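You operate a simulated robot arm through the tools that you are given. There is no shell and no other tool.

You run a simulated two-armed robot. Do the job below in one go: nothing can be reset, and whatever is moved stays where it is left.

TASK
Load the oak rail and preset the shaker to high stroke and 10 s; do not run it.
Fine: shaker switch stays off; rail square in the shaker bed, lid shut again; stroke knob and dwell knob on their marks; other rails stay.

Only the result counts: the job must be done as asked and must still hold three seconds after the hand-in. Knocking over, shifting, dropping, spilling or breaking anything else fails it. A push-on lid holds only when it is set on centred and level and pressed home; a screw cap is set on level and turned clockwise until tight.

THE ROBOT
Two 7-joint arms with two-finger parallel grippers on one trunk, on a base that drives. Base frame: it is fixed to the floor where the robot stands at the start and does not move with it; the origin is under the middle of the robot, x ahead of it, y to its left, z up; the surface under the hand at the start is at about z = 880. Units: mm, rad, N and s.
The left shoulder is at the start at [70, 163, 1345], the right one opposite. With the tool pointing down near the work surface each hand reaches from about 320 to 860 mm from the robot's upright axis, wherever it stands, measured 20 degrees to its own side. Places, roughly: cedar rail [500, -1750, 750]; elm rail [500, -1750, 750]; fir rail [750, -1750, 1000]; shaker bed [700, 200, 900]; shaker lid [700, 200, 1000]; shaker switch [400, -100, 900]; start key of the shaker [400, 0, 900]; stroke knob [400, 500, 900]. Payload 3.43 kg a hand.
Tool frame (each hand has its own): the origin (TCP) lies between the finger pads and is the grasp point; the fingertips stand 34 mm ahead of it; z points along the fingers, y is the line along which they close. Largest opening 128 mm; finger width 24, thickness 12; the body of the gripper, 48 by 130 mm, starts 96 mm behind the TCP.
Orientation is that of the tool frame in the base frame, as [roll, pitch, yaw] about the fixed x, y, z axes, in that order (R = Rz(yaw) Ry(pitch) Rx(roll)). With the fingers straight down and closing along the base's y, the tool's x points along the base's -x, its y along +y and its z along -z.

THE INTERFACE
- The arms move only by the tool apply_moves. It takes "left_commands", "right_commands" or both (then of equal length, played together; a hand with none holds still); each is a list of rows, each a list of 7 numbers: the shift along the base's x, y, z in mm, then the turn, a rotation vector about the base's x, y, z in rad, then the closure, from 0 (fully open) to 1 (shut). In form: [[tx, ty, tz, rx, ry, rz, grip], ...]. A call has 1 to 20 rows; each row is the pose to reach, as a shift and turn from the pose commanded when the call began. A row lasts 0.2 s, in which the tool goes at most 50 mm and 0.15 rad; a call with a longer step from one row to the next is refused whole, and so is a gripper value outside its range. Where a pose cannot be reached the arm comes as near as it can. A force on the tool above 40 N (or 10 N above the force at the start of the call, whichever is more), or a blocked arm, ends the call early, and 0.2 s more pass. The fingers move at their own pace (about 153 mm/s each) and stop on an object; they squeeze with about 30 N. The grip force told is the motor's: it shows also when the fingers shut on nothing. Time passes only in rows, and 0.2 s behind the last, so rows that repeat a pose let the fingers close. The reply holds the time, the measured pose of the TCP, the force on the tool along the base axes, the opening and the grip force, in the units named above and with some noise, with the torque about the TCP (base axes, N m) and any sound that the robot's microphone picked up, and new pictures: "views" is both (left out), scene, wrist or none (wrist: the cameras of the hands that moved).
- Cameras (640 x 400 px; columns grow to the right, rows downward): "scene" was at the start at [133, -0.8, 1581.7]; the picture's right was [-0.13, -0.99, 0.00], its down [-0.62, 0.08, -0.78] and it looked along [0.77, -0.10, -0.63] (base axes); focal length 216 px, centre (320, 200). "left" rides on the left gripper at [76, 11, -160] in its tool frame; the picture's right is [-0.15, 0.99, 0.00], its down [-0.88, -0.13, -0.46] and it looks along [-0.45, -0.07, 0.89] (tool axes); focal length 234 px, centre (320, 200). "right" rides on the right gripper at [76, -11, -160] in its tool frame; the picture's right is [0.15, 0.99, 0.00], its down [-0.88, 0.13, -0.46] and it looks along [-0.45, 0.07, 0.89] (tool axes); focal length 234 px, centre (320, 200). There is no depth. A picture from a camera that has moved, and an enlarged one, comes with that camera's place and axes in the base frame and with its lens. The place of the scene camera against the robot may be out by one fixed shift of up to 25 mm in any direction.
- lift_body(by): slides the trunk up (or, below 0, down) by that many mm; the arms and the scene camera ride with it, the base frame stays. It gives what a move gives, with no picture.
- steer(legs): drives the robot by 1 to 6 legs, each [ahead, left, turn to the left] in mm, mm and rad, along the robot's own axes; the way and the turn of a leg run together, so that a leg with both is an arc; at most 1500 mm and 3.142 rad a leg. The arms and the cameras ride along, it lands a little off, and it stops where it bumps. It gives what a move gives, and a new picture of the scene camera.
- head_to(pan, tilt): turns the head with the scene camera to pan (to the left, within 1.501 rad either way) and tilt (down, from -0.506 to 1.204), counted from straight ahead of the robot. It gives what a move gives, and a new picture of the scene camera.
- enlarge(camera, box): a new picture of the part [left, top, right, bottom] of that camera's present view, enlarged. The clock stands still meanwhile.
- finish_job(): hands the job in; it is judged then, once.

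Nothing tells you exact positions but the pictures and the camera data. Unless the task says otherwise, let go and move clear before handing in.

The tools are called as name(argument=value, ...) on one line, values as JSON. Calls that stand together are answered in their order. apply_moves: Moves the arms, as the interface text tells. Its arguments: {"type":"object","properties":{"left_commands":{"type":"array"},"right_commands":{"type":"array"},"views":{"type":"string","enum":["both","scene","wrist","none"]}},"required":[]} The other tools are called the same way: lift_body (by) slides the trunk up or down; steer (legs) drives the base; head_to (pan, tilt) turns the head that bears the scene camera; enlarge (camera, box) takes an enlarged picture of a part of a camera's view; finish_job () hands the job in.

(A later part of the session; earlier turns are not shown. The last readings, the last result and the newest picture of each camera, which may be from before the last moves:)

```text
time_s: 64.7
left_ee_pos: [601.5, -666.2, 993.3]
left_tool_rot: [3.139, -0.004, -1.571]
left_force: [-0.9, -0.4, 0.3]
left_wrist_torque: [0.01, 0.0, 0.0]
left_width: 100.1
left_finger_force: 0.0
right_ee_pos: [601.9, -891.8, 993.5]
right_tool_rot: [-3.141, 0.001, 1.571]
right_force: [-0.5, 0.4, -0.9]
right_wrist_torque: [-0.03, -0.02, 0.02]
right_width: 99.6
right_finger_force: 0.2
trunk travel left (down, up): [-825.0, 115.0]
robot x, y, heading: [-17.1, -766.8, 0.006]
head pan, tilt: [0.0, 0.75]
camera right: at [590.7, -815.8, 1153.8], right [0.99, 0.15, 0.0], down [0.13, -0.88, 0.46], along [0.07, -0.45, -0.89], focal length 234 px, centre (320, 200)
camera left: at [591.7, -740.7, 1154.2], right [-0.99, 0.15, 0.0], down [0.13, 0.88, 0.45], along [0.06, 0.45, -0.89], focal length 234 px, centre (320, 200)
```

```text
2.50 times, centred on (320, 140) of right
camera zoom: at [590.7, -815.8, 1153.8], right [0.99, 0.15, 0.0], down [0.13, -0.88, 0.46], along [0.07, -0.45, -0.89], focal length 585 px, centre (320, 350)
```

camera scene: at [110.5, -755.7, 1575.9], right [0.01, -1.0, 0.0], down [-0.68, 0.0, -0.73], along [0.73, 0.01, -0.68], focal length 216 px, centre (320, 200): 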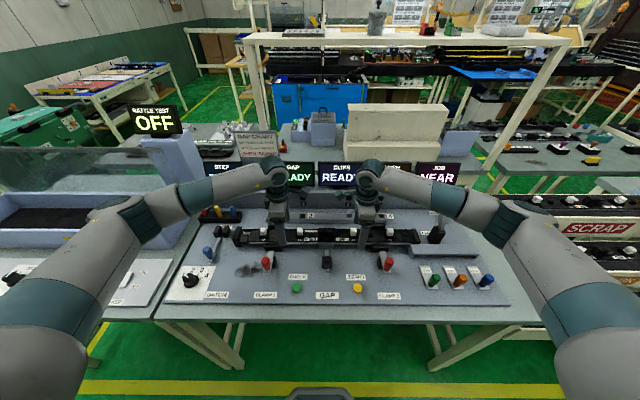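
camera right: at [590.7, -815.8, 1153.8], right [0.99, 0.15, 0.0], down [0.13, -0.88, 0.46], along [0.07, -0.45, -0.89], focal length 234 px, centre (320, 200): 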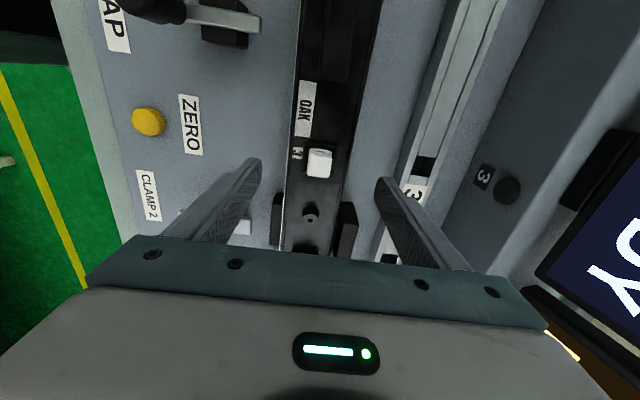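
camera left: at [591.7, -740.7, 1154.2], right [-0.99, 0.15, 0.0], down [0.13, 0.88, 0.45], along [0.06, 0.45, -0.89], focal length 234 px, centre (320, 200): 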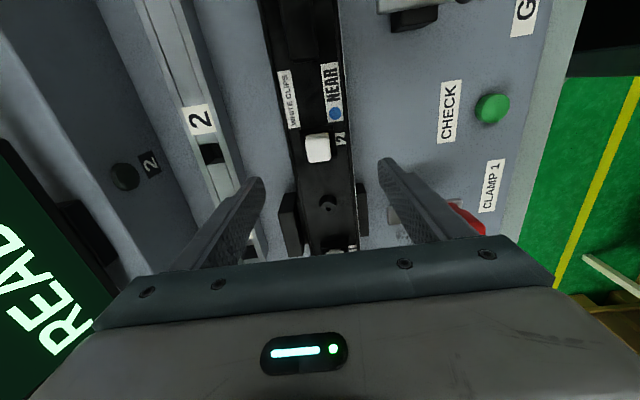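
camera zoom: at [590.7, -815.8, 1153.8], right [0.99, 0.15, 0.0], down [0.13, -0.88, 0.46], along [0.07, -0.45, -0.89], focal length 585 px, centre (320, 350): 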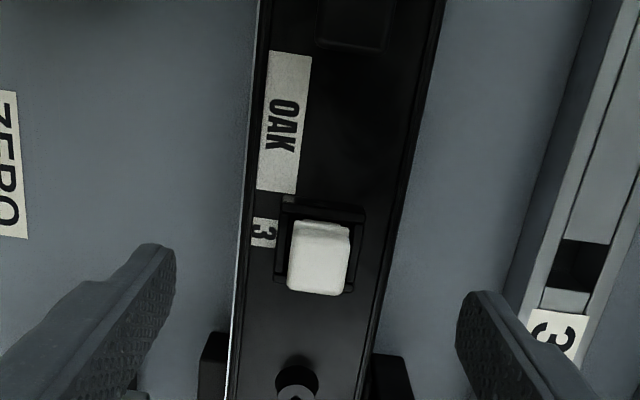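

apply_moves(left_commands=[[-1, 0, -20, 0, 0, 0, 0.22], [-1, 0, -35, 0, 0, 0, 0.22], [-1, 0, -46, 0, 0, 0, 0.22], [-1, 0, -46, 0, 0, 0, 0.22]], right_commands=[[-1, 0, -20, 0, 0, 0, 0.22], [-1, 0, -35, 0, 0, 0, 0.22], [-1, 0, -46, 0, 0, 0, 0.22], [-1, 0, -46, 0, 0, 0, 0.22]], views="both")

enlarge(camera="scene", box=[260, 200, 420, 280])

```text
time_s: 65.7
left_ee_pos: [600.9, -666.1, 951.4]
left_tool_rot: [3.138, -0.002, -1.572]
left_force: [-0.4, -0.3, 0.0]
left_wrist_torque: [-0.02, 0.0, 0.02]
left_width: 99.7
left_finger_force: 0.0
right_ee_pos: [599.5, -890.6, 948.5]
right_tool_rot: [3.141, 0.002, 1.571]
right_force: [0.1, 0.3, -0.6]
right_wrist_torque: [-0.01, -0.02, -0.02]
right_width: 99.9
right_finger_force: 0.1
trunk travel left (down, up): [-825.0, 115.0]
robot x, y, heading: [-15.1, -766.8, 0.009]
head pan, tilt: [0.0, 0.75]
camera scene: at [112.8, -755.8, 1575.6], right [0.01, -1.0, 0.0], down [-0.68, 0.0, -0.73], along [0.73, 0.01, -0.68], focal length 216 px, centre (320, 200)
camera right: at [588.1, -814.3, 1107.9], right [0.99, 0.15, 0.0], down [0.13, -0.88, 0.46], along [0.07, -0.45, -0.89], focal length 234 px, centre (320, 200)
camera left: at [591.0, -740.7, 1109.0], right [-0.99, 0.15, 0.0], down [0.13, 0.88, 0.45], along [0.06, 0.45, -0.89], focal length 234 px, centre (320, 200)
```

scene: 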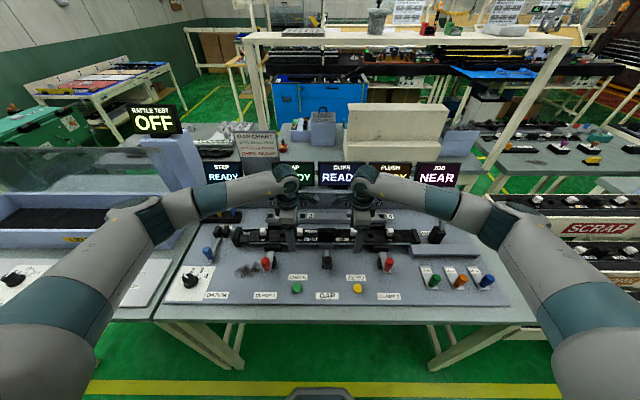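
right: 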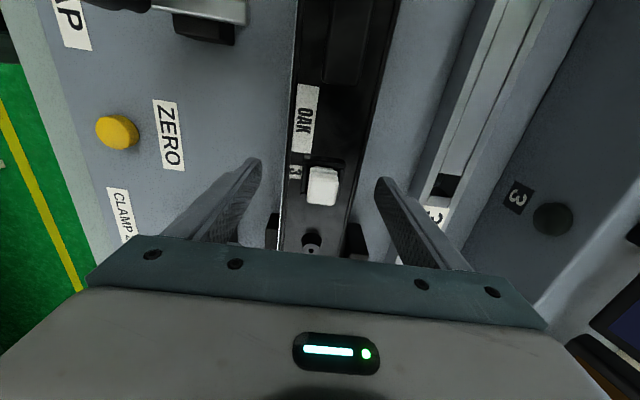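
left: 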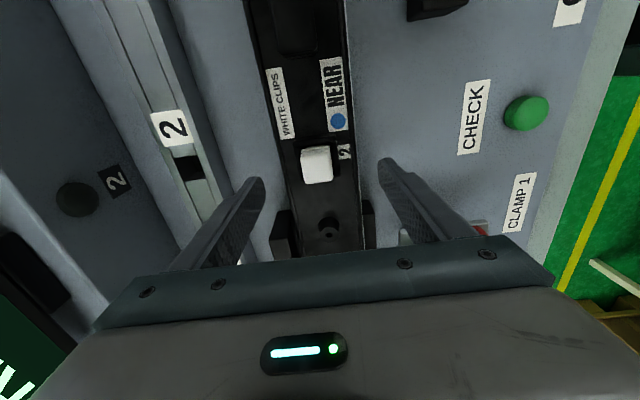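

```text
4.00 times, centred on (340, 240) of scene
camera zoom: at [112.8, -755.8, 1575.6], right [0.01, -1.0, 0.0], down [-0.68, 0.0, -0.73], along [0.73, 0.01, -0.68], focal length 866 px, centre (240, 40)
```

zoom: 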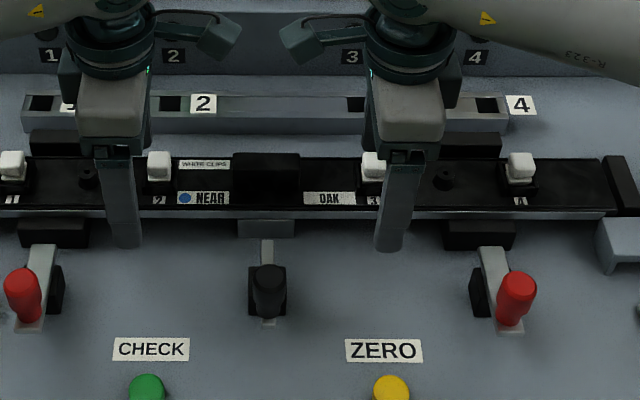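

apply_moves(left_commands=[[0, 0, -5, 0, 0, 0, 0.22], [0, 0, -5, 0, 0, 0, 0.4], [0, 0, -5, 0, 0, 0, 0.6], [0, 0, -5, 0, 0, 0, 0.7], [0, 0, -5, 0, 0, 0, 0.7], [0, 0, -5, 0, 0, 0, 0.7]], right_commands=[[0, 0, -3, 0, 0, 0, 0.22], [0, 0, -3, 0, 0, 0, 0.4], [0, 0, -3, 0, 0, 0, 0.6], [0, 0, -3, 0, 0, 0, 0.7], [0, 0, -3, 0, 0, 0, 0.7], [0, 0, -3, 0, 0, 0, 0.7]], views="both")

enlarge(camera="scene", box=[230, 200, 430, 280])

```text
time_s: 67.1
left_ee_pos: [599.5, -667.2, 944.2]
left_tool_rot: [3.139, -0.003, -1.57]
left_force: [-0.8, 0.3, -0.1]
left_wrist_torque: [0.06, 0.08, -0.09]
left_width: 59.6
left_finger_force: 29.5
right_ee_pos: [600.8, -892.1, 945.1]
right_tool_rot: [3.14, 0.0, 1.57]
right_force: [0.5, 0.0, 0.2]
right_wrist_torque: [0.0, -0.07, -0.14]
right_width: 59.6
right_finger_force: 30.2
trunk travel left (down, up): [-825.0, 115.0]
robot x, y, heading: [-17.1, -767.2, 0.005]
head pan, tilt: [0.0, 0.75]
camera scene: at [113.2, -756.0, 1575.6], right [0.01, -1.0, 0.0], down [-0.68, 0.0, -0.73], along [0.73, 0.01, -0.68], focal length 216 px, centre (320, 200)
camera right: at [588.8, -815.2, 1104.7], right [0.99, 0.15, 0.0], down [0.13, -0.88, 0.46], along [0.07, -0.45, -0.89], focal length 234 px, centre (320, 200)
camera left: at [590.1, -741.3, 1103.8], right [-0.99, 0.15, 0.0], down [0.13, 0.88, 0.45], along [0.06, 0.45, -0.89], focal length 234 px, centre (320, 200)
```

scene: 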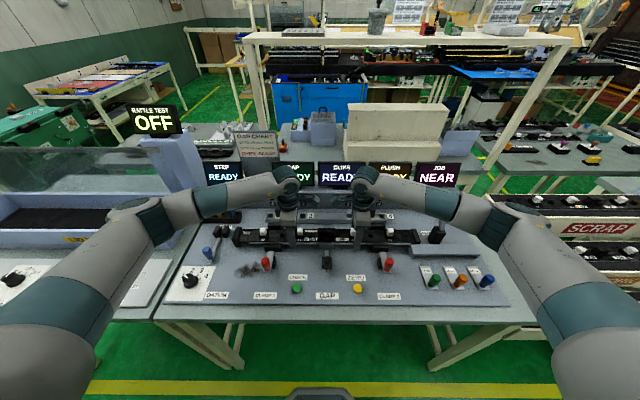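
right: 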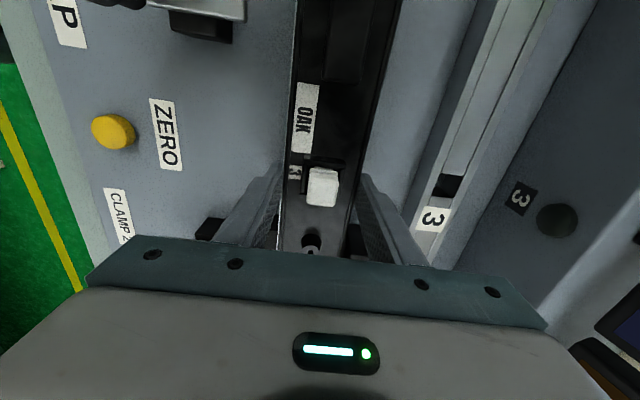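
left: 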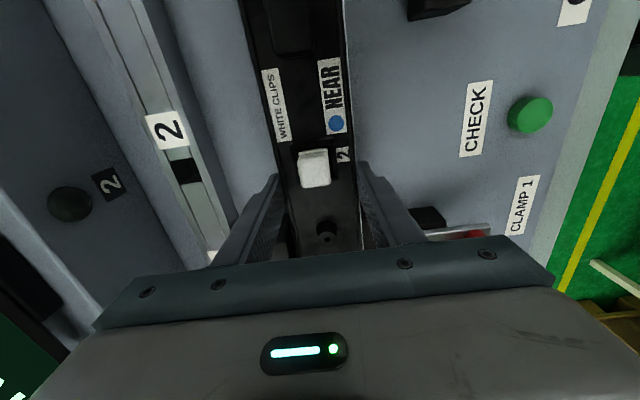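

```text
3.20 times, centred on (330, 240) of scene
camera zoom: at [113.2, -756.0, 1575.6], right [0.01, -1.0, 0.0], down [-0.68, 0.0, -0.73], along [0.73, 0.01, -0.68], focal length 692 px, centre (288, 72)
```

zoom: 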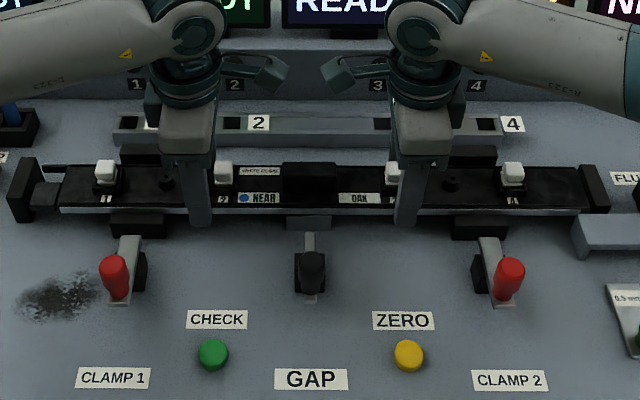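

Both hands hold the rail at 59.6 mm width. I'll lift slightly and watch the forces, in case a clamp is holding it.

apply_moves(left_commands=[[0, 0, 4, 0, 0, 0, 0.7], [0, 0, 8, 0, 0, 0, 0.7], [0, 0, 15, 0, 0, 0, 0.7], [0, 0, 15, 0, 0, 0, 0.7]], right_commands=[[0, 0, 4, 0, 0, 0, 0.7], [0, 0, 8, 0, 0, 0, 0.7], [0, 0, 15, 0, 0, 0, 0.7], [0, 0, 15, 0, 0, 0, 0.7]], views="both")

enlarge(camera="scene", box=[230, 200, 430, 280])

```text
time_s: 68.1
left_ee_pos: [600.0, -665.1, 959.7]
left_tool_rot: [3.138, -0.006, -1.571]
left_force: [-0.4, 1.3, 0.4]
left_wrist_torque: [-0.26, -0.09, 0.02]
left_width: 59.3
left_finger_force: 30.2
right_ee_pos: [600.8, -891.6, 961.5]
right_tool_rot: [3.141, 0.002, 1.571]
right_force: [-0.6, -0.8, 1.5]
right_wrist_torque: [0.0, -0.06, -0.07]
right_width: 59.5
right_finger_force: 30.8
trunk travel left (down, up): [-825.0, 115.0]
robot x, y, heading: [-18.1, -770.3, 0.006]
head pan, tilt: [0.0, 0.75]
camera scene: at [112.7, -755.9, 1575.7], right [0.01, -1.0, 0.0], down [-0.68, 0.0, -0.73], along [0.73, 0.01, -0.68], focal length 216 px, centre (320, 200)
camera right: at [589.9, -815.5, 1121.1], right [0.99, 0.15, 0.0], down [0.13, -0.88, 0.46], along [0.07, -0.45, -0.89], focal length 234 px, centre (320, 200)
camera left: at [589.8, -739.9, 1119.7], right [-0.99, 0.15, 0.0], down [0.13, 0.88, 0.45], along [0.06, 0.45, -0.89], focal length 234 px, centre (320, 200)
```

scene: 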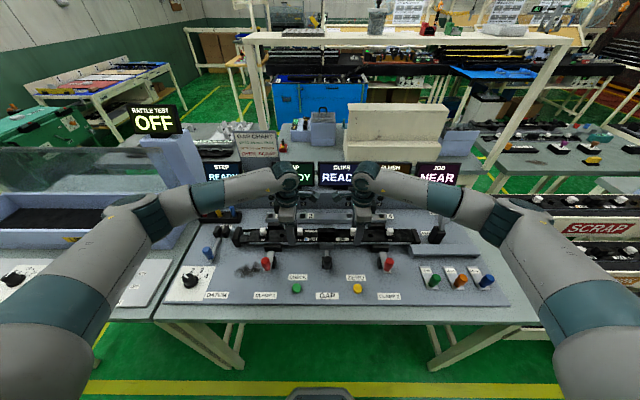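
right: 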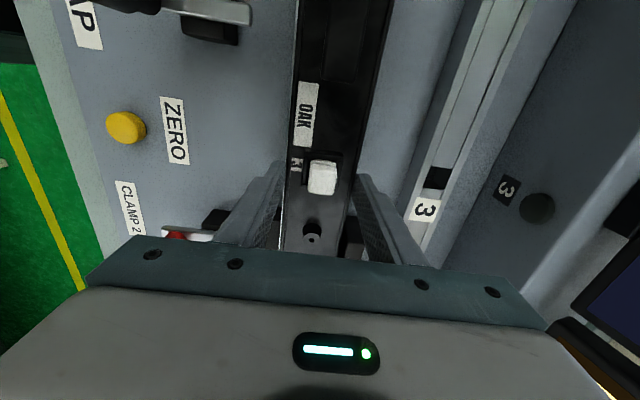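
left: 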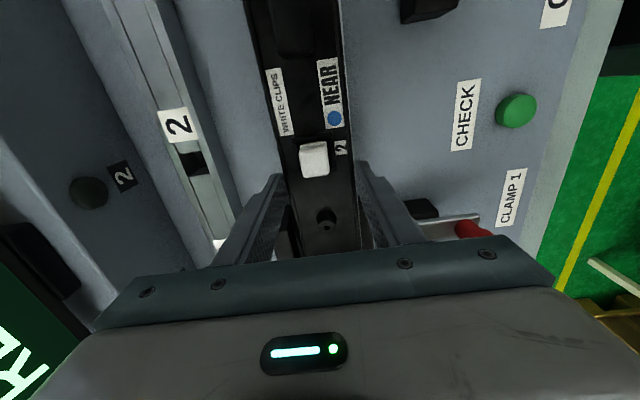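

```text
3.20 times, centred on (330, 240) of scene
camera zoom: at [112.7, -755.9, 1575.7], right [0.01, -1.0, 0.0], down [-0.68, 0.0, -0.73], along [0.73, 0.01, -0.68], focal length 692 px, centre (288, 72)
```

zoom: 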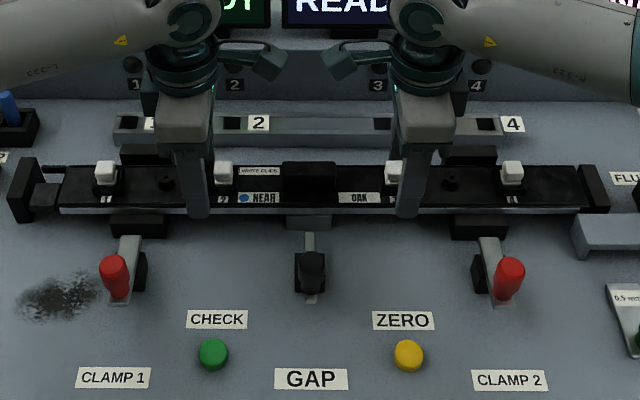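

The fingers slid up the sides while the rail stayed put, so the clamps do hold it. I'll open the hands, rise clear, and study the clamp levers closely.

apply_moves(left_commands=[[0, 0, 0, 0, 0, 0, 0.4], [0, 0, 0, 0, 0, 0, 0.22], [0, 0, 30, 0, 0, 0, 0.22], [0, 0, 70, 0, 0, 0, 0.22], [-10, 20, 110, 0, 0, 0, 0.22], [-15, 50, 110, 0, 0, 0, 0.22], [-20, 70, 110, 0, 0, 0, 0.22]], right_commands=[[0, 0, 0, 0, 0, 0, 0.4], [0, 0, 0, 0, 0, 0, 0.22], [0, 0, 30, 0, 0, 0, 0.22], [0, 0, 70, 0, 0, 0, 0.22], [-10, -20, 110, 0, 0, 0, 0.22], [-15, -50, 110, 0, 0, 0, 0.22], [-20, -70, 110, 0, 0, 0, 0.22]], views="wrist")

enlarge(camera="left", box=[270, 40, 450, 170])

enlarge(camera="right", box=[190, 40, 370, 170])

```text
time_s: 69.7
left_ee_pos: [579.8, -598.8, 1071.9]
left_tool_rot: [3.139, -0.002, -1.572]
left_force: [0.7, -0.6, 0.5]
left_wrist_torque: [0.01, -0.03, -0.02]
left_width: 99.9
left_finger_force: 0.0
right_ee_pos: [581.0, -960.0, 1070.8]
right_tool_rot: [-3.141, 0.002, 1.571]
right_force: [0.2, 0.3, 0.0]
right_wrist_torque: [-0.01, 0.0, -0.02]
right_width: 99.7
right_finger_force: 0.0
trunk travel left (down, up): [-825.0, 115.0]
robot x, y, heading: [-14.6, -768.5, 0.011]
head pan, tilt: [0.0, 0.75]
camera right: at [568.7, -883.6, 1230.3], right [0.99, 0.15, 0.0], down [0.13, -0.88, 0.46], along [0.07, -0.45, -0.89], focal length 234 px, centre (320, 200)
camera left: at [569.2, -672.7, 1230.5], right [-0.99, 0.15, 0.0], down [0.13, 0.88, 0.45], along [0.06, 0.45, -0.89], focal length 234 px, centre (320, 200)
```

right: 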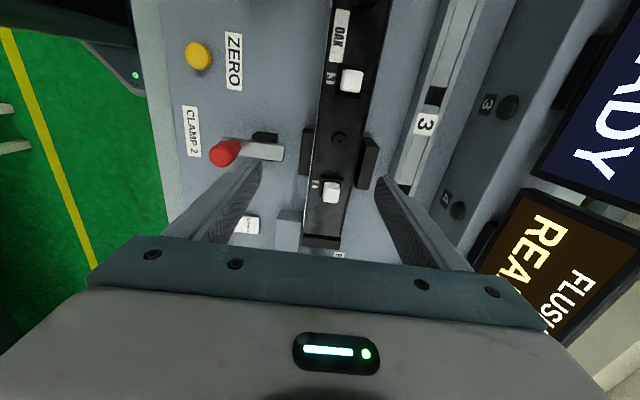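
left: 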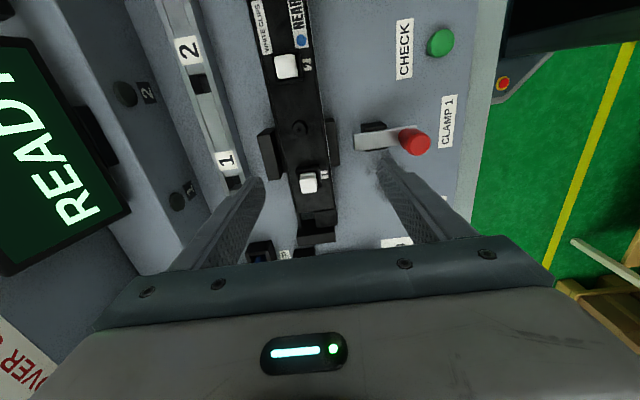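

```text
3.08 times, centred on (360, 105) of left
camera zoom: at [569.2, -672.7, 1230.5], right [-0.99, 0.15, 0.0], down [0.13, 0.88, 0.45], along [0.06, 0.45, -0.89], focal length 720 px, centre (197, 492)
```

zoom: 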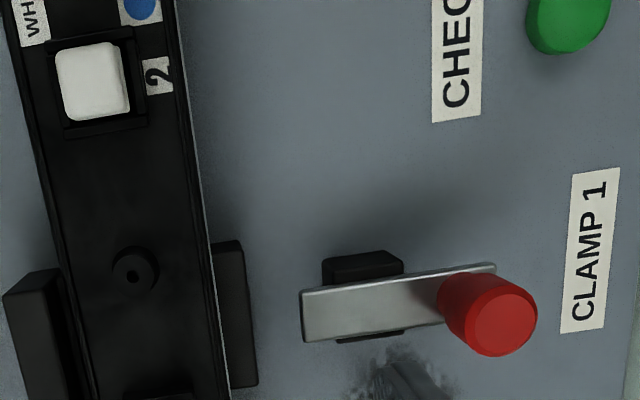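

```text
3.08 times, centred on (280, 105) of right
camera zoom: at [568.7, -883.6, 1230.3], right [0.99, 0.15, 0.0], down [0.13, -0.88, 0.46], along [0.07, -0.45, -0.89], focal length 720 px, centre (443, 492)
```

zoom: 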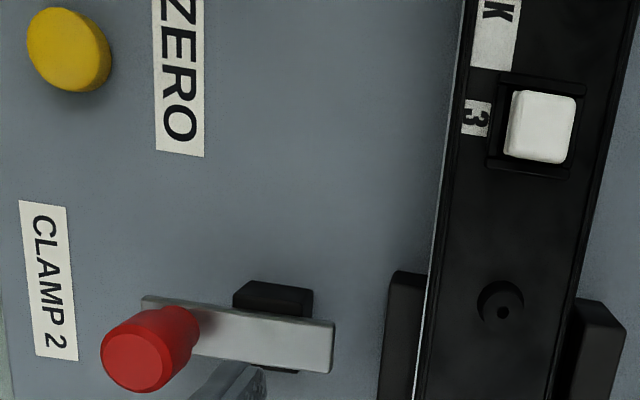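

The clamp levers are short bars with an upright red knob at the operator's end. I'll bring the left hand over clamp 1's knob for a close look before trying which way it swings.

apply_moves(left_commands=[[-35, 2, 0, 0, 0, 0, 0.2], [-70, 4, 0, 0, 0, 0, 0.2], [-105, 8, 0, 0, 0, 0, 0.2], [-108, 8, -10, 0, 0, 0, 0.2]], views="wrist")

enlarge(camera="left", box=[220, 60, 420, 190])

enlarge(camera="scene", box=[230, 215, 310, 285])

```text
time_s: 70.7
left_ee_pos: [471.5, -587.8, 1060.7]
left_tool_rot: [3.139, -0.004, -1.572]
left_force: [-1.1, 0.1, 0.0]
left_wrist_torque: [-0.03, 0.01, 0.02]
left_width: 102.7
left_finger_force: 0.0
right_ee_pos: [580.2, -960.6, 1068.8]
right_tool_rot: [-3.14, 0.002, 1.572]
right_force: [0.5, -0.7, -0.3]
right_wrist_torque: [-0.02, 0.0, 0.01]
right_width: 100.0
right_finger_force: 0.1
trunk travel left (down, up): [-825.0, 115.0]
robot x, y, heading: [-20.3, -767.2, 0.01]
head pan, tilt: [0.0, 0.75]
camera left: at [461.8, -661.9, 1219.1], right [-0.99, 0.15, 0.0], down [0.13, 0.88, 0.45], along [0.06, 0.45, -0.89], focal length 234 px, centre (320, 200)
```

left: 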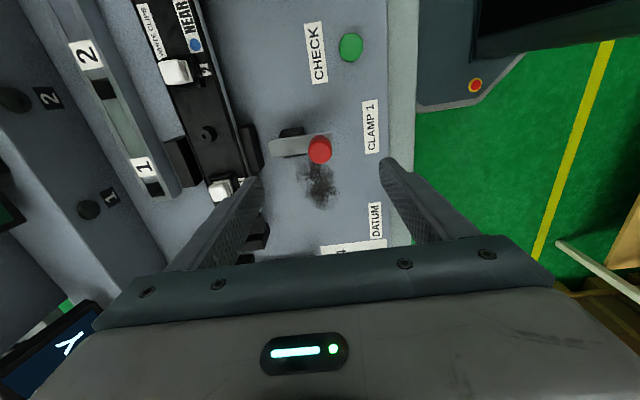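

```text
3.08 times, centred on (320, 125) of left
camera zoom: at [461.8, -661.9, 1219.1], right [-0.99, 0.15, 0.0], down [0.13, 0.88, 0.45], along [0.06, 0.45, -0.89], focal length 720 px, centre (320, 431)
```

zoom: 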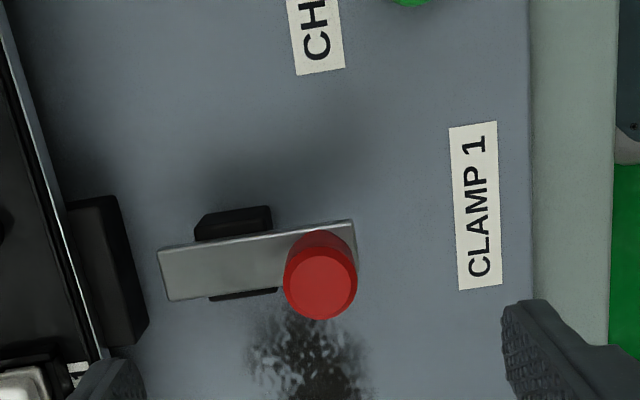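

```text
5.71 times, centred on (270, 250) of scene
camera zoom: at [113.3, -755.8, 1575.6], right [0.01, -1.0, 0.0], down [-0.68, 0.0, -0.73], along [0.73, 0.0, -0.68], focal length 1236 px, centre (606, -86)
```

zoom: 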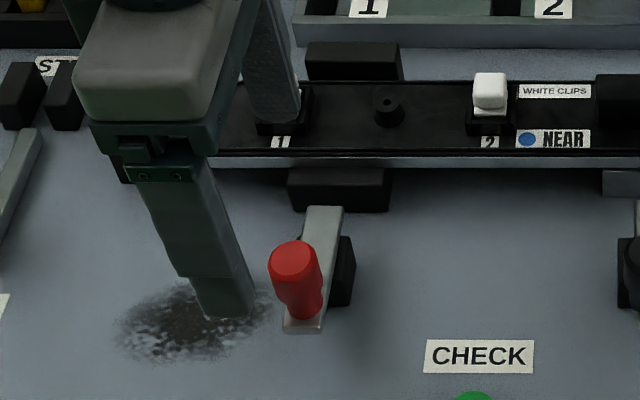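

Clamp 1's bar runs x = 454 to 539 at y = -593 on a block at x = 507, with its red knob at (470, -594) and the knob top near z = 975. I'll take the knob lightly and probe which way it moves.

apply_moves(left_commands=[[-1, -5, -25, 0, 0, 0, 0.5], [-1, -5, -50, 0, 0, 0, 0.53], [-1, -5, -76, 0, 0, 0, 0.53], [-1, -5, -76, 0, 0, 0, 0.8], [-1, -5, -76, 0, 0, 0, 0.9], [-1, -5, -76, 0, 0, 0, 0.9], [-1, -5, -76, 0, 0, 0, 0.9]], views="both")

enlarge(camera="left", box=[220, 80, 420, 210])

enlarge(camera="scene", box=[230, 215, 310, 285])

```text
time_s: 72.3
left_ee_pos: [470.4, -591.8, 981.7]
left_tool_rot: [3.138, -0.003, -1.57]
left_force: [1.7, 0.4, -3.4]
left_wrist_torque: [0.02, -0.98, 0.02]
left_width: 25.0
left_finger_force: 45.3
right_ee_pos: [581.8, -959.7, 1069.7]
right_tool_rot: [-3.139, 0.001, 1.571]
right_force: [-0.2, -0.3, -0.3]
right_wrist_torque: [-0.02, 0.02, 0.0]
right_width: 99.6
right_finger_force: 0.0
trunk travel left (down, up): [-825.0, 115.0]
robot x, y, heading: [-17.8, -769.8, 0.008]
head pan, tilt: [0.0, 0.75]
camera scene: at [113.4, -755.7, 1575.5], right [0.01, -1.0, 0.0], down [-0.68, 0.0, -0.73], along [0.73, 0.0, -0.68], focal length 216 px, centre (320, 200)
camera left: at [460.1, -666.5, 1140.6], right [-0.99, 0.15, 0.0], down [0.13, 0.88, 0.45], along [0.06, 0.45, -0.89], focal length 234 px, centre (320, 200)
```

scene: 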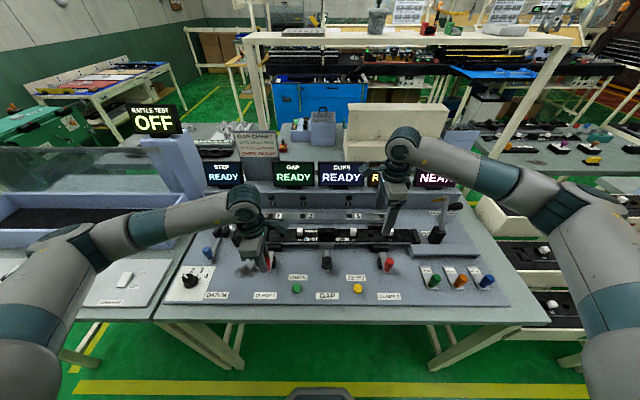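
left: 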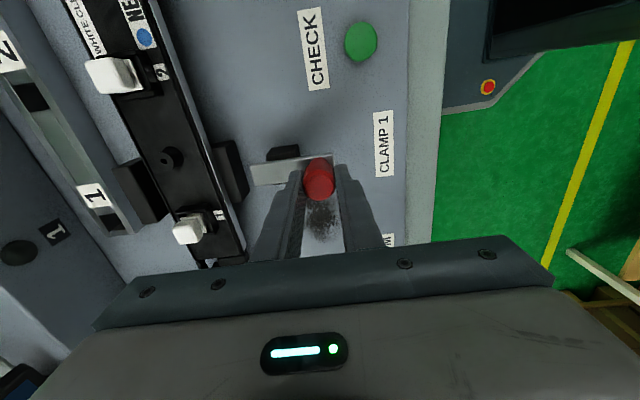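

```text
3.08 times, centred on (320, 145) of left
camera zoom: at [460.1, -666.5, 1140.6], right [-0.99, 0.15, 0.0], down [0.13, 0.88, 0.45], along [0.06, 0.45, -0.89], focal length 720 px, centre (320, 369)
```

zoom: 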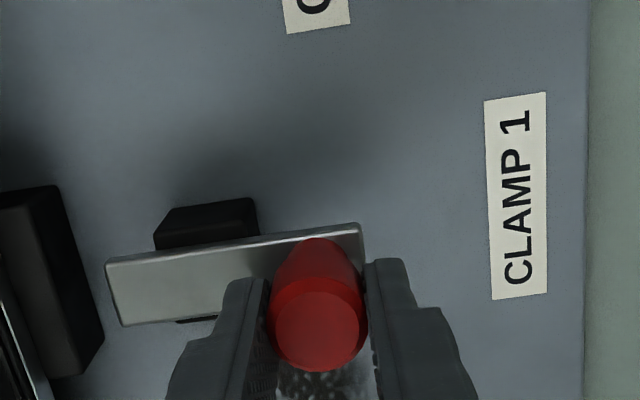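

```text
5.71 times, centred on (270, 250) of scene
camera zoom: at [113.4, -755.7, 1575.5], right [0.01, -1.0, 0.0], down [-0.68, 0.0, -0.73], along [0.73, 0.0, -0.68], focal length 1236 px, centre (606, -86)
```

zoom: 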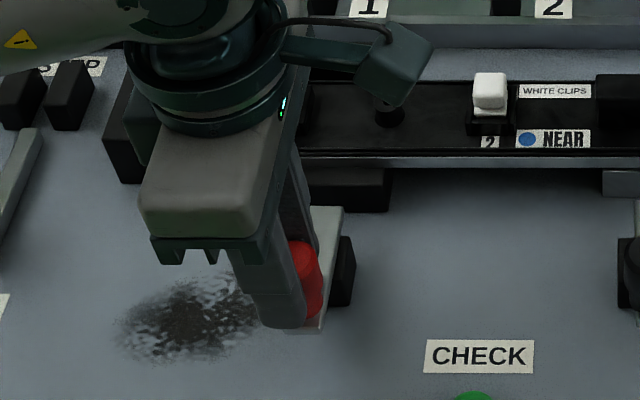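

apply_moves(left_commands=[[0, 3, 0, 0, 0, 0, 0.9], [0, 6, 0, 0, 0, 0, 0.9]], views="none")

apply_moves(left_commands=[[0, -5, 0, 0, 0, 0, 0.9], [0, -9, 0, 0, 0, 0, 0.9], [0, -12, 0, 0, 0, 0, 0.9]], views="none")

apply_moves(left_commands=[[0, 3, 0, 0, 0, 0, 0.9], [0, 6, 0, 0, 0, 0, 0.9]], views="none")

apply_moves(left_commands=[[0, 0, 3, 0, 0, 0, 0.9], [0, 0, 6, 0, 0, 0, 0.9]], views="wrist")

```text
time_s: 72.9
left_ee_pos: [470.9, -590.9, 980.8]
left_tool_rot: [3.135, -0.008, -1.575]
left_force: [-1.6, -25.6, -19.6]
left_wrist_torque: [-0.3, -1.0, 0.0]
left_width: 25.1
left_finger_force: 44.9
right_ee_pos: [581.2, -964.2, 1068.0]
right_tool_rot: [-3.141, 0.001, 1.569]
right_force: [0.5, -0.4, -0.9]
right_wrist_torque: [-0.04, -0.03, -0.01]
right_width: 99.9
right_finger_force: 0.0
trunk travel left (down, up): [-825.0, 115.0]
robot x, y, heading: [-20.4, -768.6, 0.006]
head pan, tilt: [0.0, 0.75]
```

```text
time_s: 73.7
left_ee_pos: [471.6, -590.2, 981.9]
left_tool_rot: [3.137, 0.003, -1.566]
left_force: [-1.3, 15.5, -20.0]
left_wrist_torque: [0.72, -0.91, -0.03]
left_width: 25.0
left_finger_force: 44.9
right_ee_pos: [582.7, -955.6, 1069.0]
right_tool_rot: [-3.138, 0.003, 1.573]
right_force: [-0.5, 0.0, 0.7]
right_wrist_torque: [0.02, 0.01, -0.01]
right_width: 99.8
right_finger_force: 0.0
trunk travel left (down, up): [-825.0, 115.0]
robot x, y, heading: [-19.6, -764.9, 0.008]
head pan, tilt: [0.0, 0.75]
```

```text
time_s: 74.3
left_ee_pos: [471.6, -590.6, 982.0]
left_tool_rot: [3.138, -0.005, -1.572]
left_force: [-0.5, 4.6, -17.7]
left_wrist_torque: [1.25, -0.9, 0.14]
left_width: 25.1
left_finger_force: 45.4
right_ee_pos: [582.2, -960.0, 1069.0]
right_tool_rot: [-3.138, 0.003, 1.57]
right_force: [-0.2, -0.2, -0.4]
right_wrist_torque: [0.01, 0.03, -0.04]
right_width: 100.1
right_finger_force: 0.0
trunk travel left (down, up): [-825.0, 115.0]
robot x, y, heading: [-18.0, -770.2, 0.007]
head pan, tilt: [0.0, 0.75]
```

```text
time_s: 74.9
left_ee_pos: [471.8, -591.5, 987.1]
left_tool_rot: [3.134, -0.005, -1.572]
left_force: [0.5, -1.1, -37.3]
left_wrist_torque: [0.07, -0.7, 0.0]
left_width: 25.3
left_finger_force: 44.2
right_ee_pos: [582.9, -959.6, 1068.4]
right_tool_rot: [-3.138, 0.002, 1.57]
right_force: [-0.4, 0.6, 0.5]
right_wrist_torque: [-0.01, -0.04, 0.02]
right_width: 99.9
right_finger_force: 0.0
trunk travel left (down, up): [-825.0, 115.0]
robot x, y, heading: [-20.9, -767.7, 0.008]
head pan, tilt: [0.0, 0.75]
camera left: at [462.6, -665.9, 1146.7], right [-0.99, 0.15, 0.01], down [0.13, 0.88, 0.45], along [0.06, 0.45, -0.89], focal length 234 px, centre (320, 200)
```

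left: 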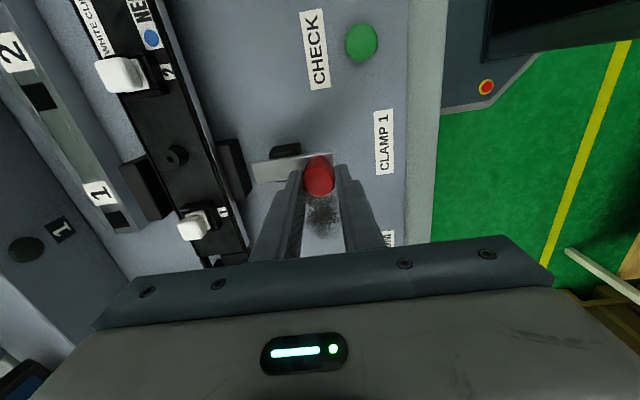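

enlarge(camera="left", box=[220, 80, 420, 210])

enlarge(camera="scene", box=[230, 215, 310, 285])

```text
3.08 times, centred on (320, 145) of left
camera zoom: at [462.6, -665.9, 1146.7], right [-0.99, 0.15, 0.01], down [0.13, 0.88, 0.45], along [0.06, 0.45, -0.89], focal length 720 px, centre (320, 369)
```

zoom: 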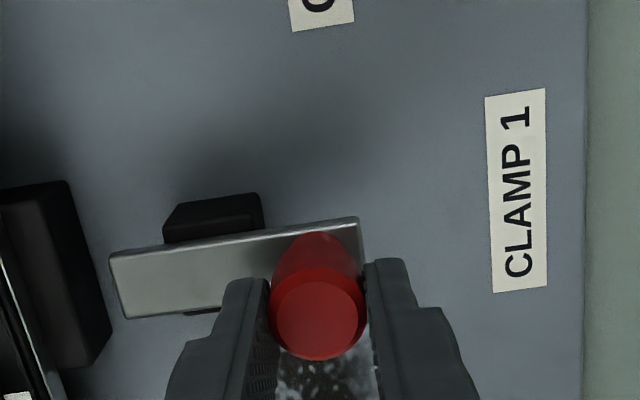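

```text
5.71 times, centred on (270, 250) of scene
camera zoom: at [115.8, -755.2, 1575.1], right [0.01, -1.0, 0.0], down [-0.68, 0.0, -0.73], along [0.73, 0.0, -0.68], focal length 1236 px, centre (606, -86)
```

zoom: 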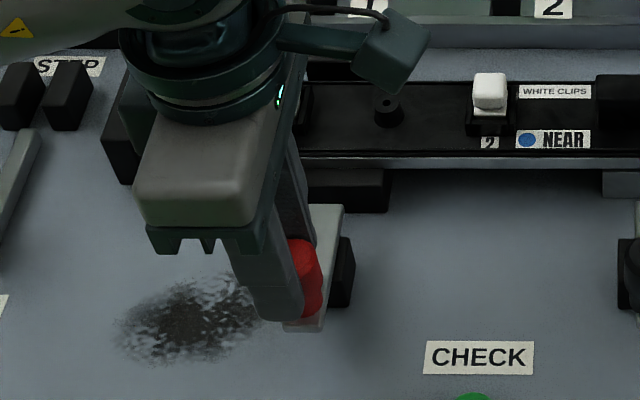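

The knob is stiff sideways and the fingers slipped when lifting, so I'll try it along x, where the grip pushes squarely.

apply_moves(left_commands=[[0, 0, -5, 0, 0, 0, 0.9], [0, 0, -5, 0, 0, 0, 0.9]], views="none")

apply_moves(left_commands=[[3, 0, 0, 0, 0, 0, 0.9], [6, 0, 0, 0, 0, 0, 0.9]], views="none")

apply_moves(left_commands=[[-4, 0, 0, 0, 0, 0, 0.9], [-8, 0, 0, 0, 0, 0, 0.9], [-12, 0, 0, 0, 0, 0, 0.9]], views="none")

```text
time_s: 75.5
left_ee_pos: [472.1, -592.4, 987.7]
left_tool_rot: [-3.14, -0.006, -1.569]
left_force: [1.7, 4.9, 9.6]
left_wrist_torque: [0.08, 0.77, -0.01]
left_width: 25.0
left_finger_force: 45.2
right_ee_pos: [580.3, -960.0, 1070.9]
right_tool_rot: [3.141, 0.001, 1.572]
right_force: [0.9, 0.3, 0.4]
right_wrist_torque: [0.02, 0.02, 0.04]
right_width: 100.1
right_finger_force: 0.0
trunk travel left (down, up): [-825.0, 115.0]
robot x, y, heading: [-21.4, -769.2, 0.008]
head pan, tilt: [0.0, 0.75]
```

```text
time_s: 76.1
left_ee_pos: [475.2, -591.6, 987.4]
left_tool_rot: [-3.139, -0.006, -1.571]
left_force: [-2.6, 9.0, 29.6]
left_wrist_torque: [-0.32, 0.85, 0.0]
left_width: 24.9
left_finger_force: 44.6
right_ee_pos: [577.9, -959.4, 1072.3]
right_tool_rot: [3.141, 0.002, 1.572]
right_force: [0.3, -0.6, 0.5]
right_wrist_torque: [0.02, 0.03, -0.02]
right_width: 99.8
right_finger_force: 0.1
trunk travel left (down, up): [-825.0, 115.0]
robot x, y, heading: [-15.4, -764.9, 0.004]
head pan, tilt: [0.0, 0.75]
```

```text
time_s: 76.9
left_ee_pos: [471.0, -591.2, 985.5]
left_tool_rot: [-3.135, -0.003, -1.567]
left_force: [2.0, 0.9, 8.1]
left_wrist_torque: [0.08, 1.2, -0.14]
left_width: 25.0
left_finger_force: 44.8
right_ee_pos: [581.0, -959.7, 1068.9]
right_tool_rot: [-3.141, 0.002, 1.571]
right_force: [-0.9, 0.6, 0.1]
right_wrist_torque: [-0.01, 0.0, 0.03]
right_width: 99.8
right_finger_force: 0.0
trunk travel left (down, up): [-825.0, 115.0]
robot x, y, heading: [-18.6, -764.0, 0.002]
head pan, tilt: [0.0, 0.75]
stopped in row 3 (left hand): the force on the tool passed its limit at 43 N (the readings are from after the stop); the commanded pose is now the measured one
```

The knob yields only along a forward-and-up arc, so the lever hinges about y and lifts towards the rail. I'll release it, close the fingers, and push the knob over from the front.

apply_moves(left_commands=[[0, 0, 0, 0, 0, 0, 0.65], [0, 0, 0, 0, 0, 0, 0.65], [0, 0, 40, 0, 0, 0, 0.65], [-18, 0, 50, 0, 0, 0, 0.9], [-36, 0, 40, 0, 0, 0, 1.0], [-36, 0, 10, 0, 0, 0, 1.0], [-36, 0, -10, 0, 0, 0, 1.0]], views="both")

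enlarge(camera="scene", box=[230, 215, 310, 285])

```text
time_s: 78.5
left_ee_pos: [435.6, -592.3, 975.8]
left_tool_rot: [-3.137, -0.004, -1.568]
left_force: [0.2, 0.8, -0.9]
left_wrist_torque: [0.02, 0.01, 0.04]
left_width: 0.0
left_finger_force: 29.6
right_ee_pos: [581.0, -960.1, 1070.1]
right_tool_rot: [-3.142, 0.002, 1.571]
right_force: [0.6, 0.1, -0.3]
right_wrist_torque: [-0.02, -0.01, -0.02]
right_width: 99.9
right_finger_force: 0.0
trunk travel left (down, up): [-825.0, 115.0]
robot x, y, heading: [-14.6, -768.3, 0.007]
head pan, tilt: [0.0, 0.75]
camera scene: at [113.2, -755.7, 1575.7], right [0.01, -1.0, 0.0], down [-0.68, 0.0, -0.73], along [0.73, 0.0, -0.68], focal length 216 px, centre (320, 200)
camera left: at [423.2, -666.9, 1134.7], right [-0.99, 0.14, -0.01], down [0.13, 0.88, 0.45], along [0.07, 0.45, -0.89], focal length 234 px, centre (320, 200)
```

scene: 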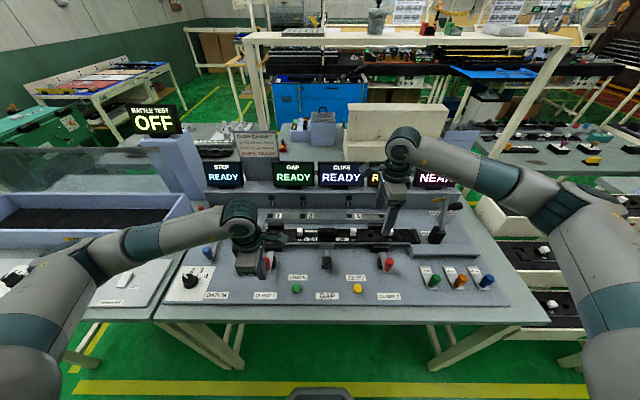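
left: 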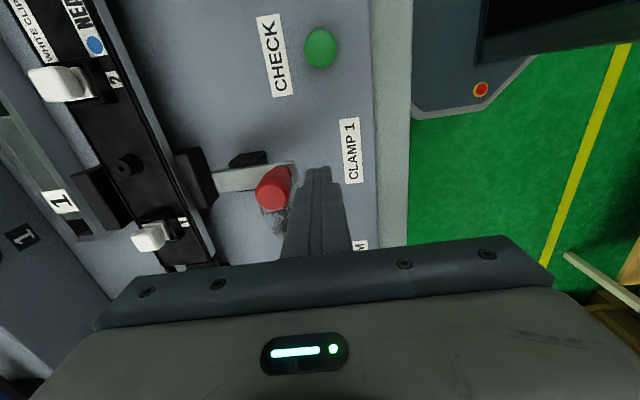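

```text
5.71 times, centred on (270, 250) of scene
camera zoom: at [113.2, -755.7, 1575.7], right [0.01, -1.0, 0.0], down [-0.68, 0.0, -0.73], along [0.73, 0.0, -0.68], focal length 1236 px, centre (606, -86)
```

zoom: 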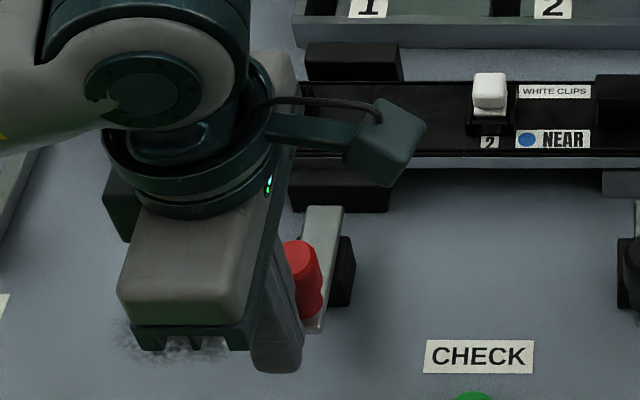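

apply_moves(left_commands=[[8, 0, 0, 0, 0, 0, 1.0], [14, 0, 0, 0, 0, 0, 1.0], [20, 0, 1, 0, 0, 0, 1.0], [26, 0, 3, 0, 0, 0, 1.0], [32, 0, 5, 0, 0, 0, 1.0]], views="both")

enlarge(camera="scene", box=[230, 215, 310, 285])

enlarge(camera="left", box=[180, 90, 380, 220])

```text
time_s: 79.7
left_ee_pos: [465.5, -591.9, 981.3]
left_tool_rot: [-3.134, -0.005, -1.567]
left_force: [-2.8, 0.5, -2.5]
left_wrist_torque: [0.0, 0.11, -0.02]
left_width: 0.0
left_finger_force: 30.1
right_ee_pos: [580.5, -959.8, 1070.1]
right_tool_rot: [3.14, 0.003, 1.571]
right_force: [-0.4, 0.0, -0.1]
right_wrist_torque: [-0.02, -0.02, -0.05]
right_width: 99.6
right_finger_force: 0.1
trunk travel left (down, up): [-825.0, 115.0]
robot x, y, heading: [-19.1, -770.4, 0.004]
head pan, tilt: [0.0, 0.75]
camera scene: at [112.7, -755.7, 1575.7], right [0.01, -1.0, 0.0], down [-0.68, 0.0, -0.73], along [0.73, 0.0, -0.68], focal length 216 px, centre (320, 200)
camera left: at [454.0, -666.3, 1140.8], right [-0.99, 0.14, -0.01], down [0.12, 0.88, 0.45], along [0.07, 0.45, -0.89], focal length 234 px, centre (320, 200)
```

scene: 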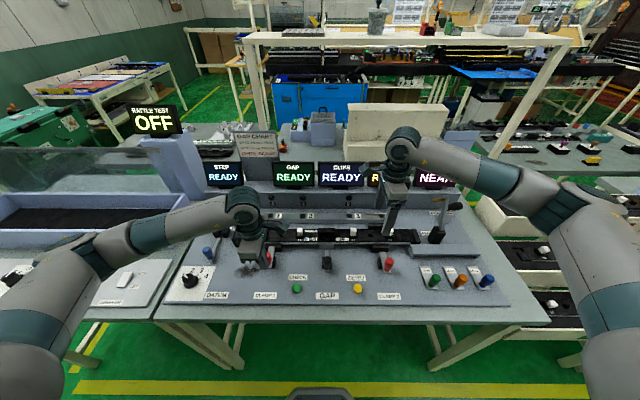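
left: 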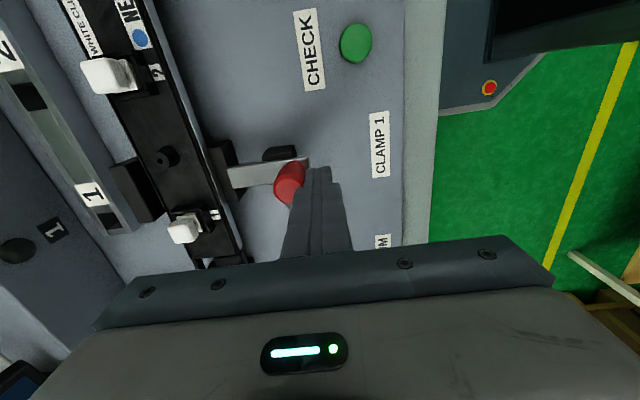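

```text
5.71 times, centred on (270, 250) of scene
camera zoom: at [112.7, -755.7, 1575.7], right [0.01, -1.0, 0.0], down [-0.68, 0.0, -0.73], along [0.73, 0.0, -0.68], focal length 1236 px, centre (606, -86)
```

zoom: 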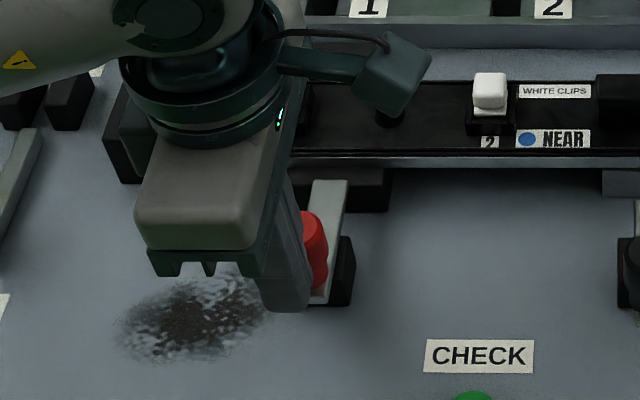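

```text
3.08 times, centred on (280, 155) of left
camera zoom: at [454.0, -666.3, 1140.8], right [-0.99, 0.14, -0.01], down [0.12, 0.88, 0.45], along [0.07, 0.45, -0.89], focal length 720 px, centre (443, 338)
```

zoom: 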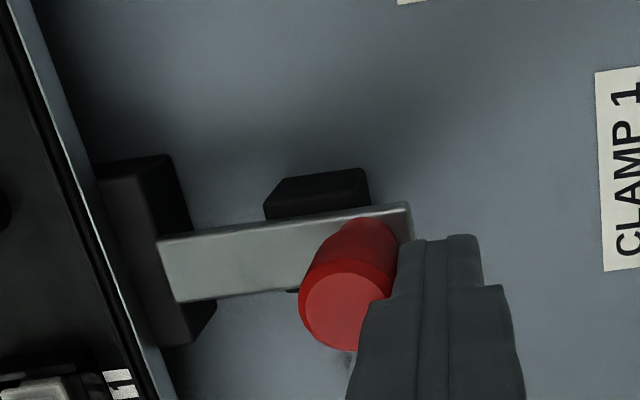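

The bar slid about 20 mm towards the rail with hardly any force. I'll back the hand off and look at what the clamp pad did.

apply_moves(left_commands=[[-8, 0, 0, 0, 0, 0, 1.0], [-20, 0, 20, 0, 0, 0, 1.0], [-20, 0, 60, 0, 0, 0, 0.9], [0, 0, 80, 0, 0, 0, 0.5], [30, 0, 85, 0, 0, 0, 0.2], [60, -5, 85, 0, 0, 0, 0.2], [90, -10, 85, 0, 0, 0, 0.2], [115, -10, 90, 0, 0, 0, 0.2]], views="both")

enlarge(camera="left", box=[270, 40, 450, 170])

enlarge(camera="scene", box=[230, 215, 310, 285])

```text
time_s: 81.5
left_ee_pos: [581.0, -603.8, 1068.3]
left_tool_rot: [-3.137, -0.004, -1.569]
left_force: [0.8, -0.3, 0.3]
left_wrist_torque: [0.01, 0.03, -0.01]
left_width: 102.2
left_finger_force: 0.1
right_ee_pos: [582.0, -960.3, 1070.2]
right_tool_rot: [-3.14, 0.0, 1.572]
right_force: [-0.3, -0.5, 0.1]
right_wrist_torque: [0.01, 0.01, -0.04]
right_width: 99.7
right_finger_force: 0.2
trunk travel left (down, up): [-825.0, 115.0]
robot x, y, heading: [-14.4, -765.0, 0.006]
head pan, tilt: [0.0, 0.75]
camera scene: at [113.6, -756.1, 1575.6], right [0.01, -1.0, 0.0], down [-0.68, 0.0, -0.73], along [0.73, 0.0, -0.68], focal length 216 px, centre (320, 200)
camera left: at [570.1, -678.7, 1228.7], right [-0.99, 0.14, -0.01], down [0.13, 0.88, 0.45], along [0.07, 0.45, -0.89], focal length 234 px, centre (320, 200)
```

scene: 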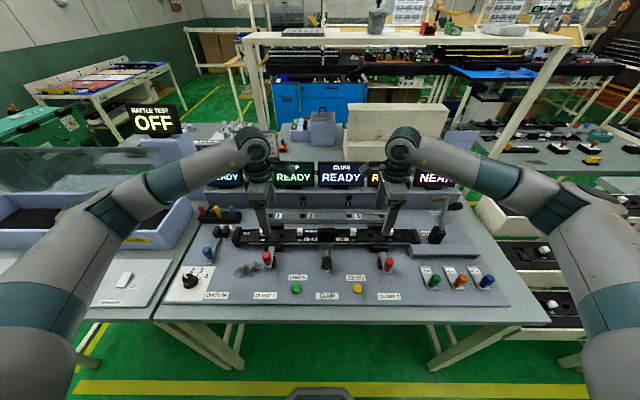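
left: 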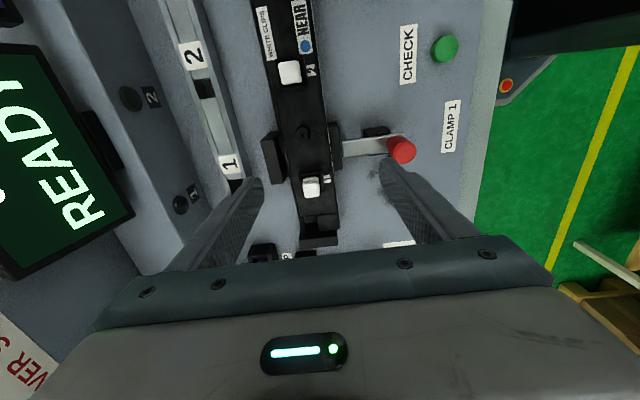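

```text
3.08 times, centred on (360, 105) of left
camera zoom: at [570.1, -678.7, 1228.7], right [-0.99, 0.14, -0.01], down [0.13, 0.88, 0.45], along [0.07, 0.45, -0.89], focal length 720 px, centre (197, 492)
```

zoom: 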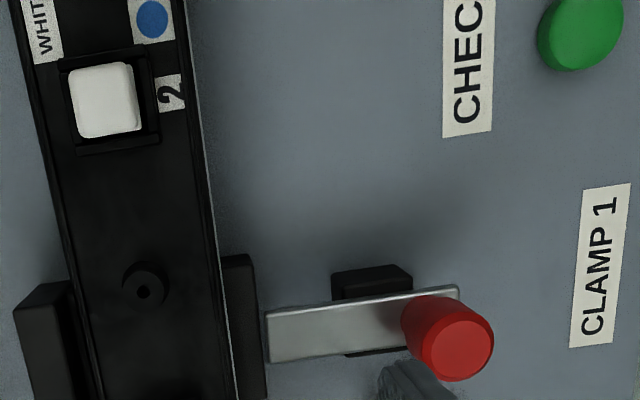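

```text
5.71 times, centred on (270, 250) of scene
camera zoom: at [113.6, -756.1, 1575.6], right [0.01, -1.0, 0.0], down [-0.68, 0.0, -0.73], along [0.73, 0.0, -0.68], focal length 1236 px, centre (606, -86)
```

zoom: 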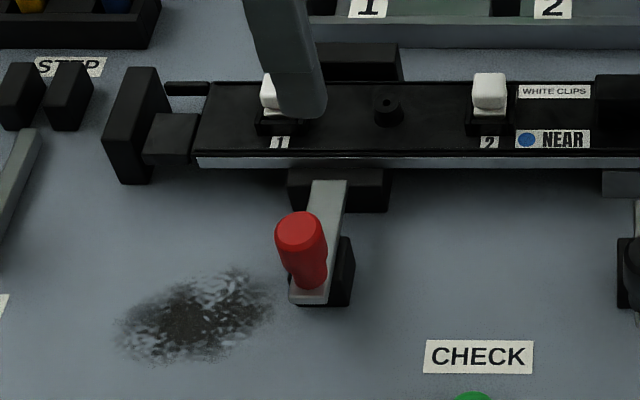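

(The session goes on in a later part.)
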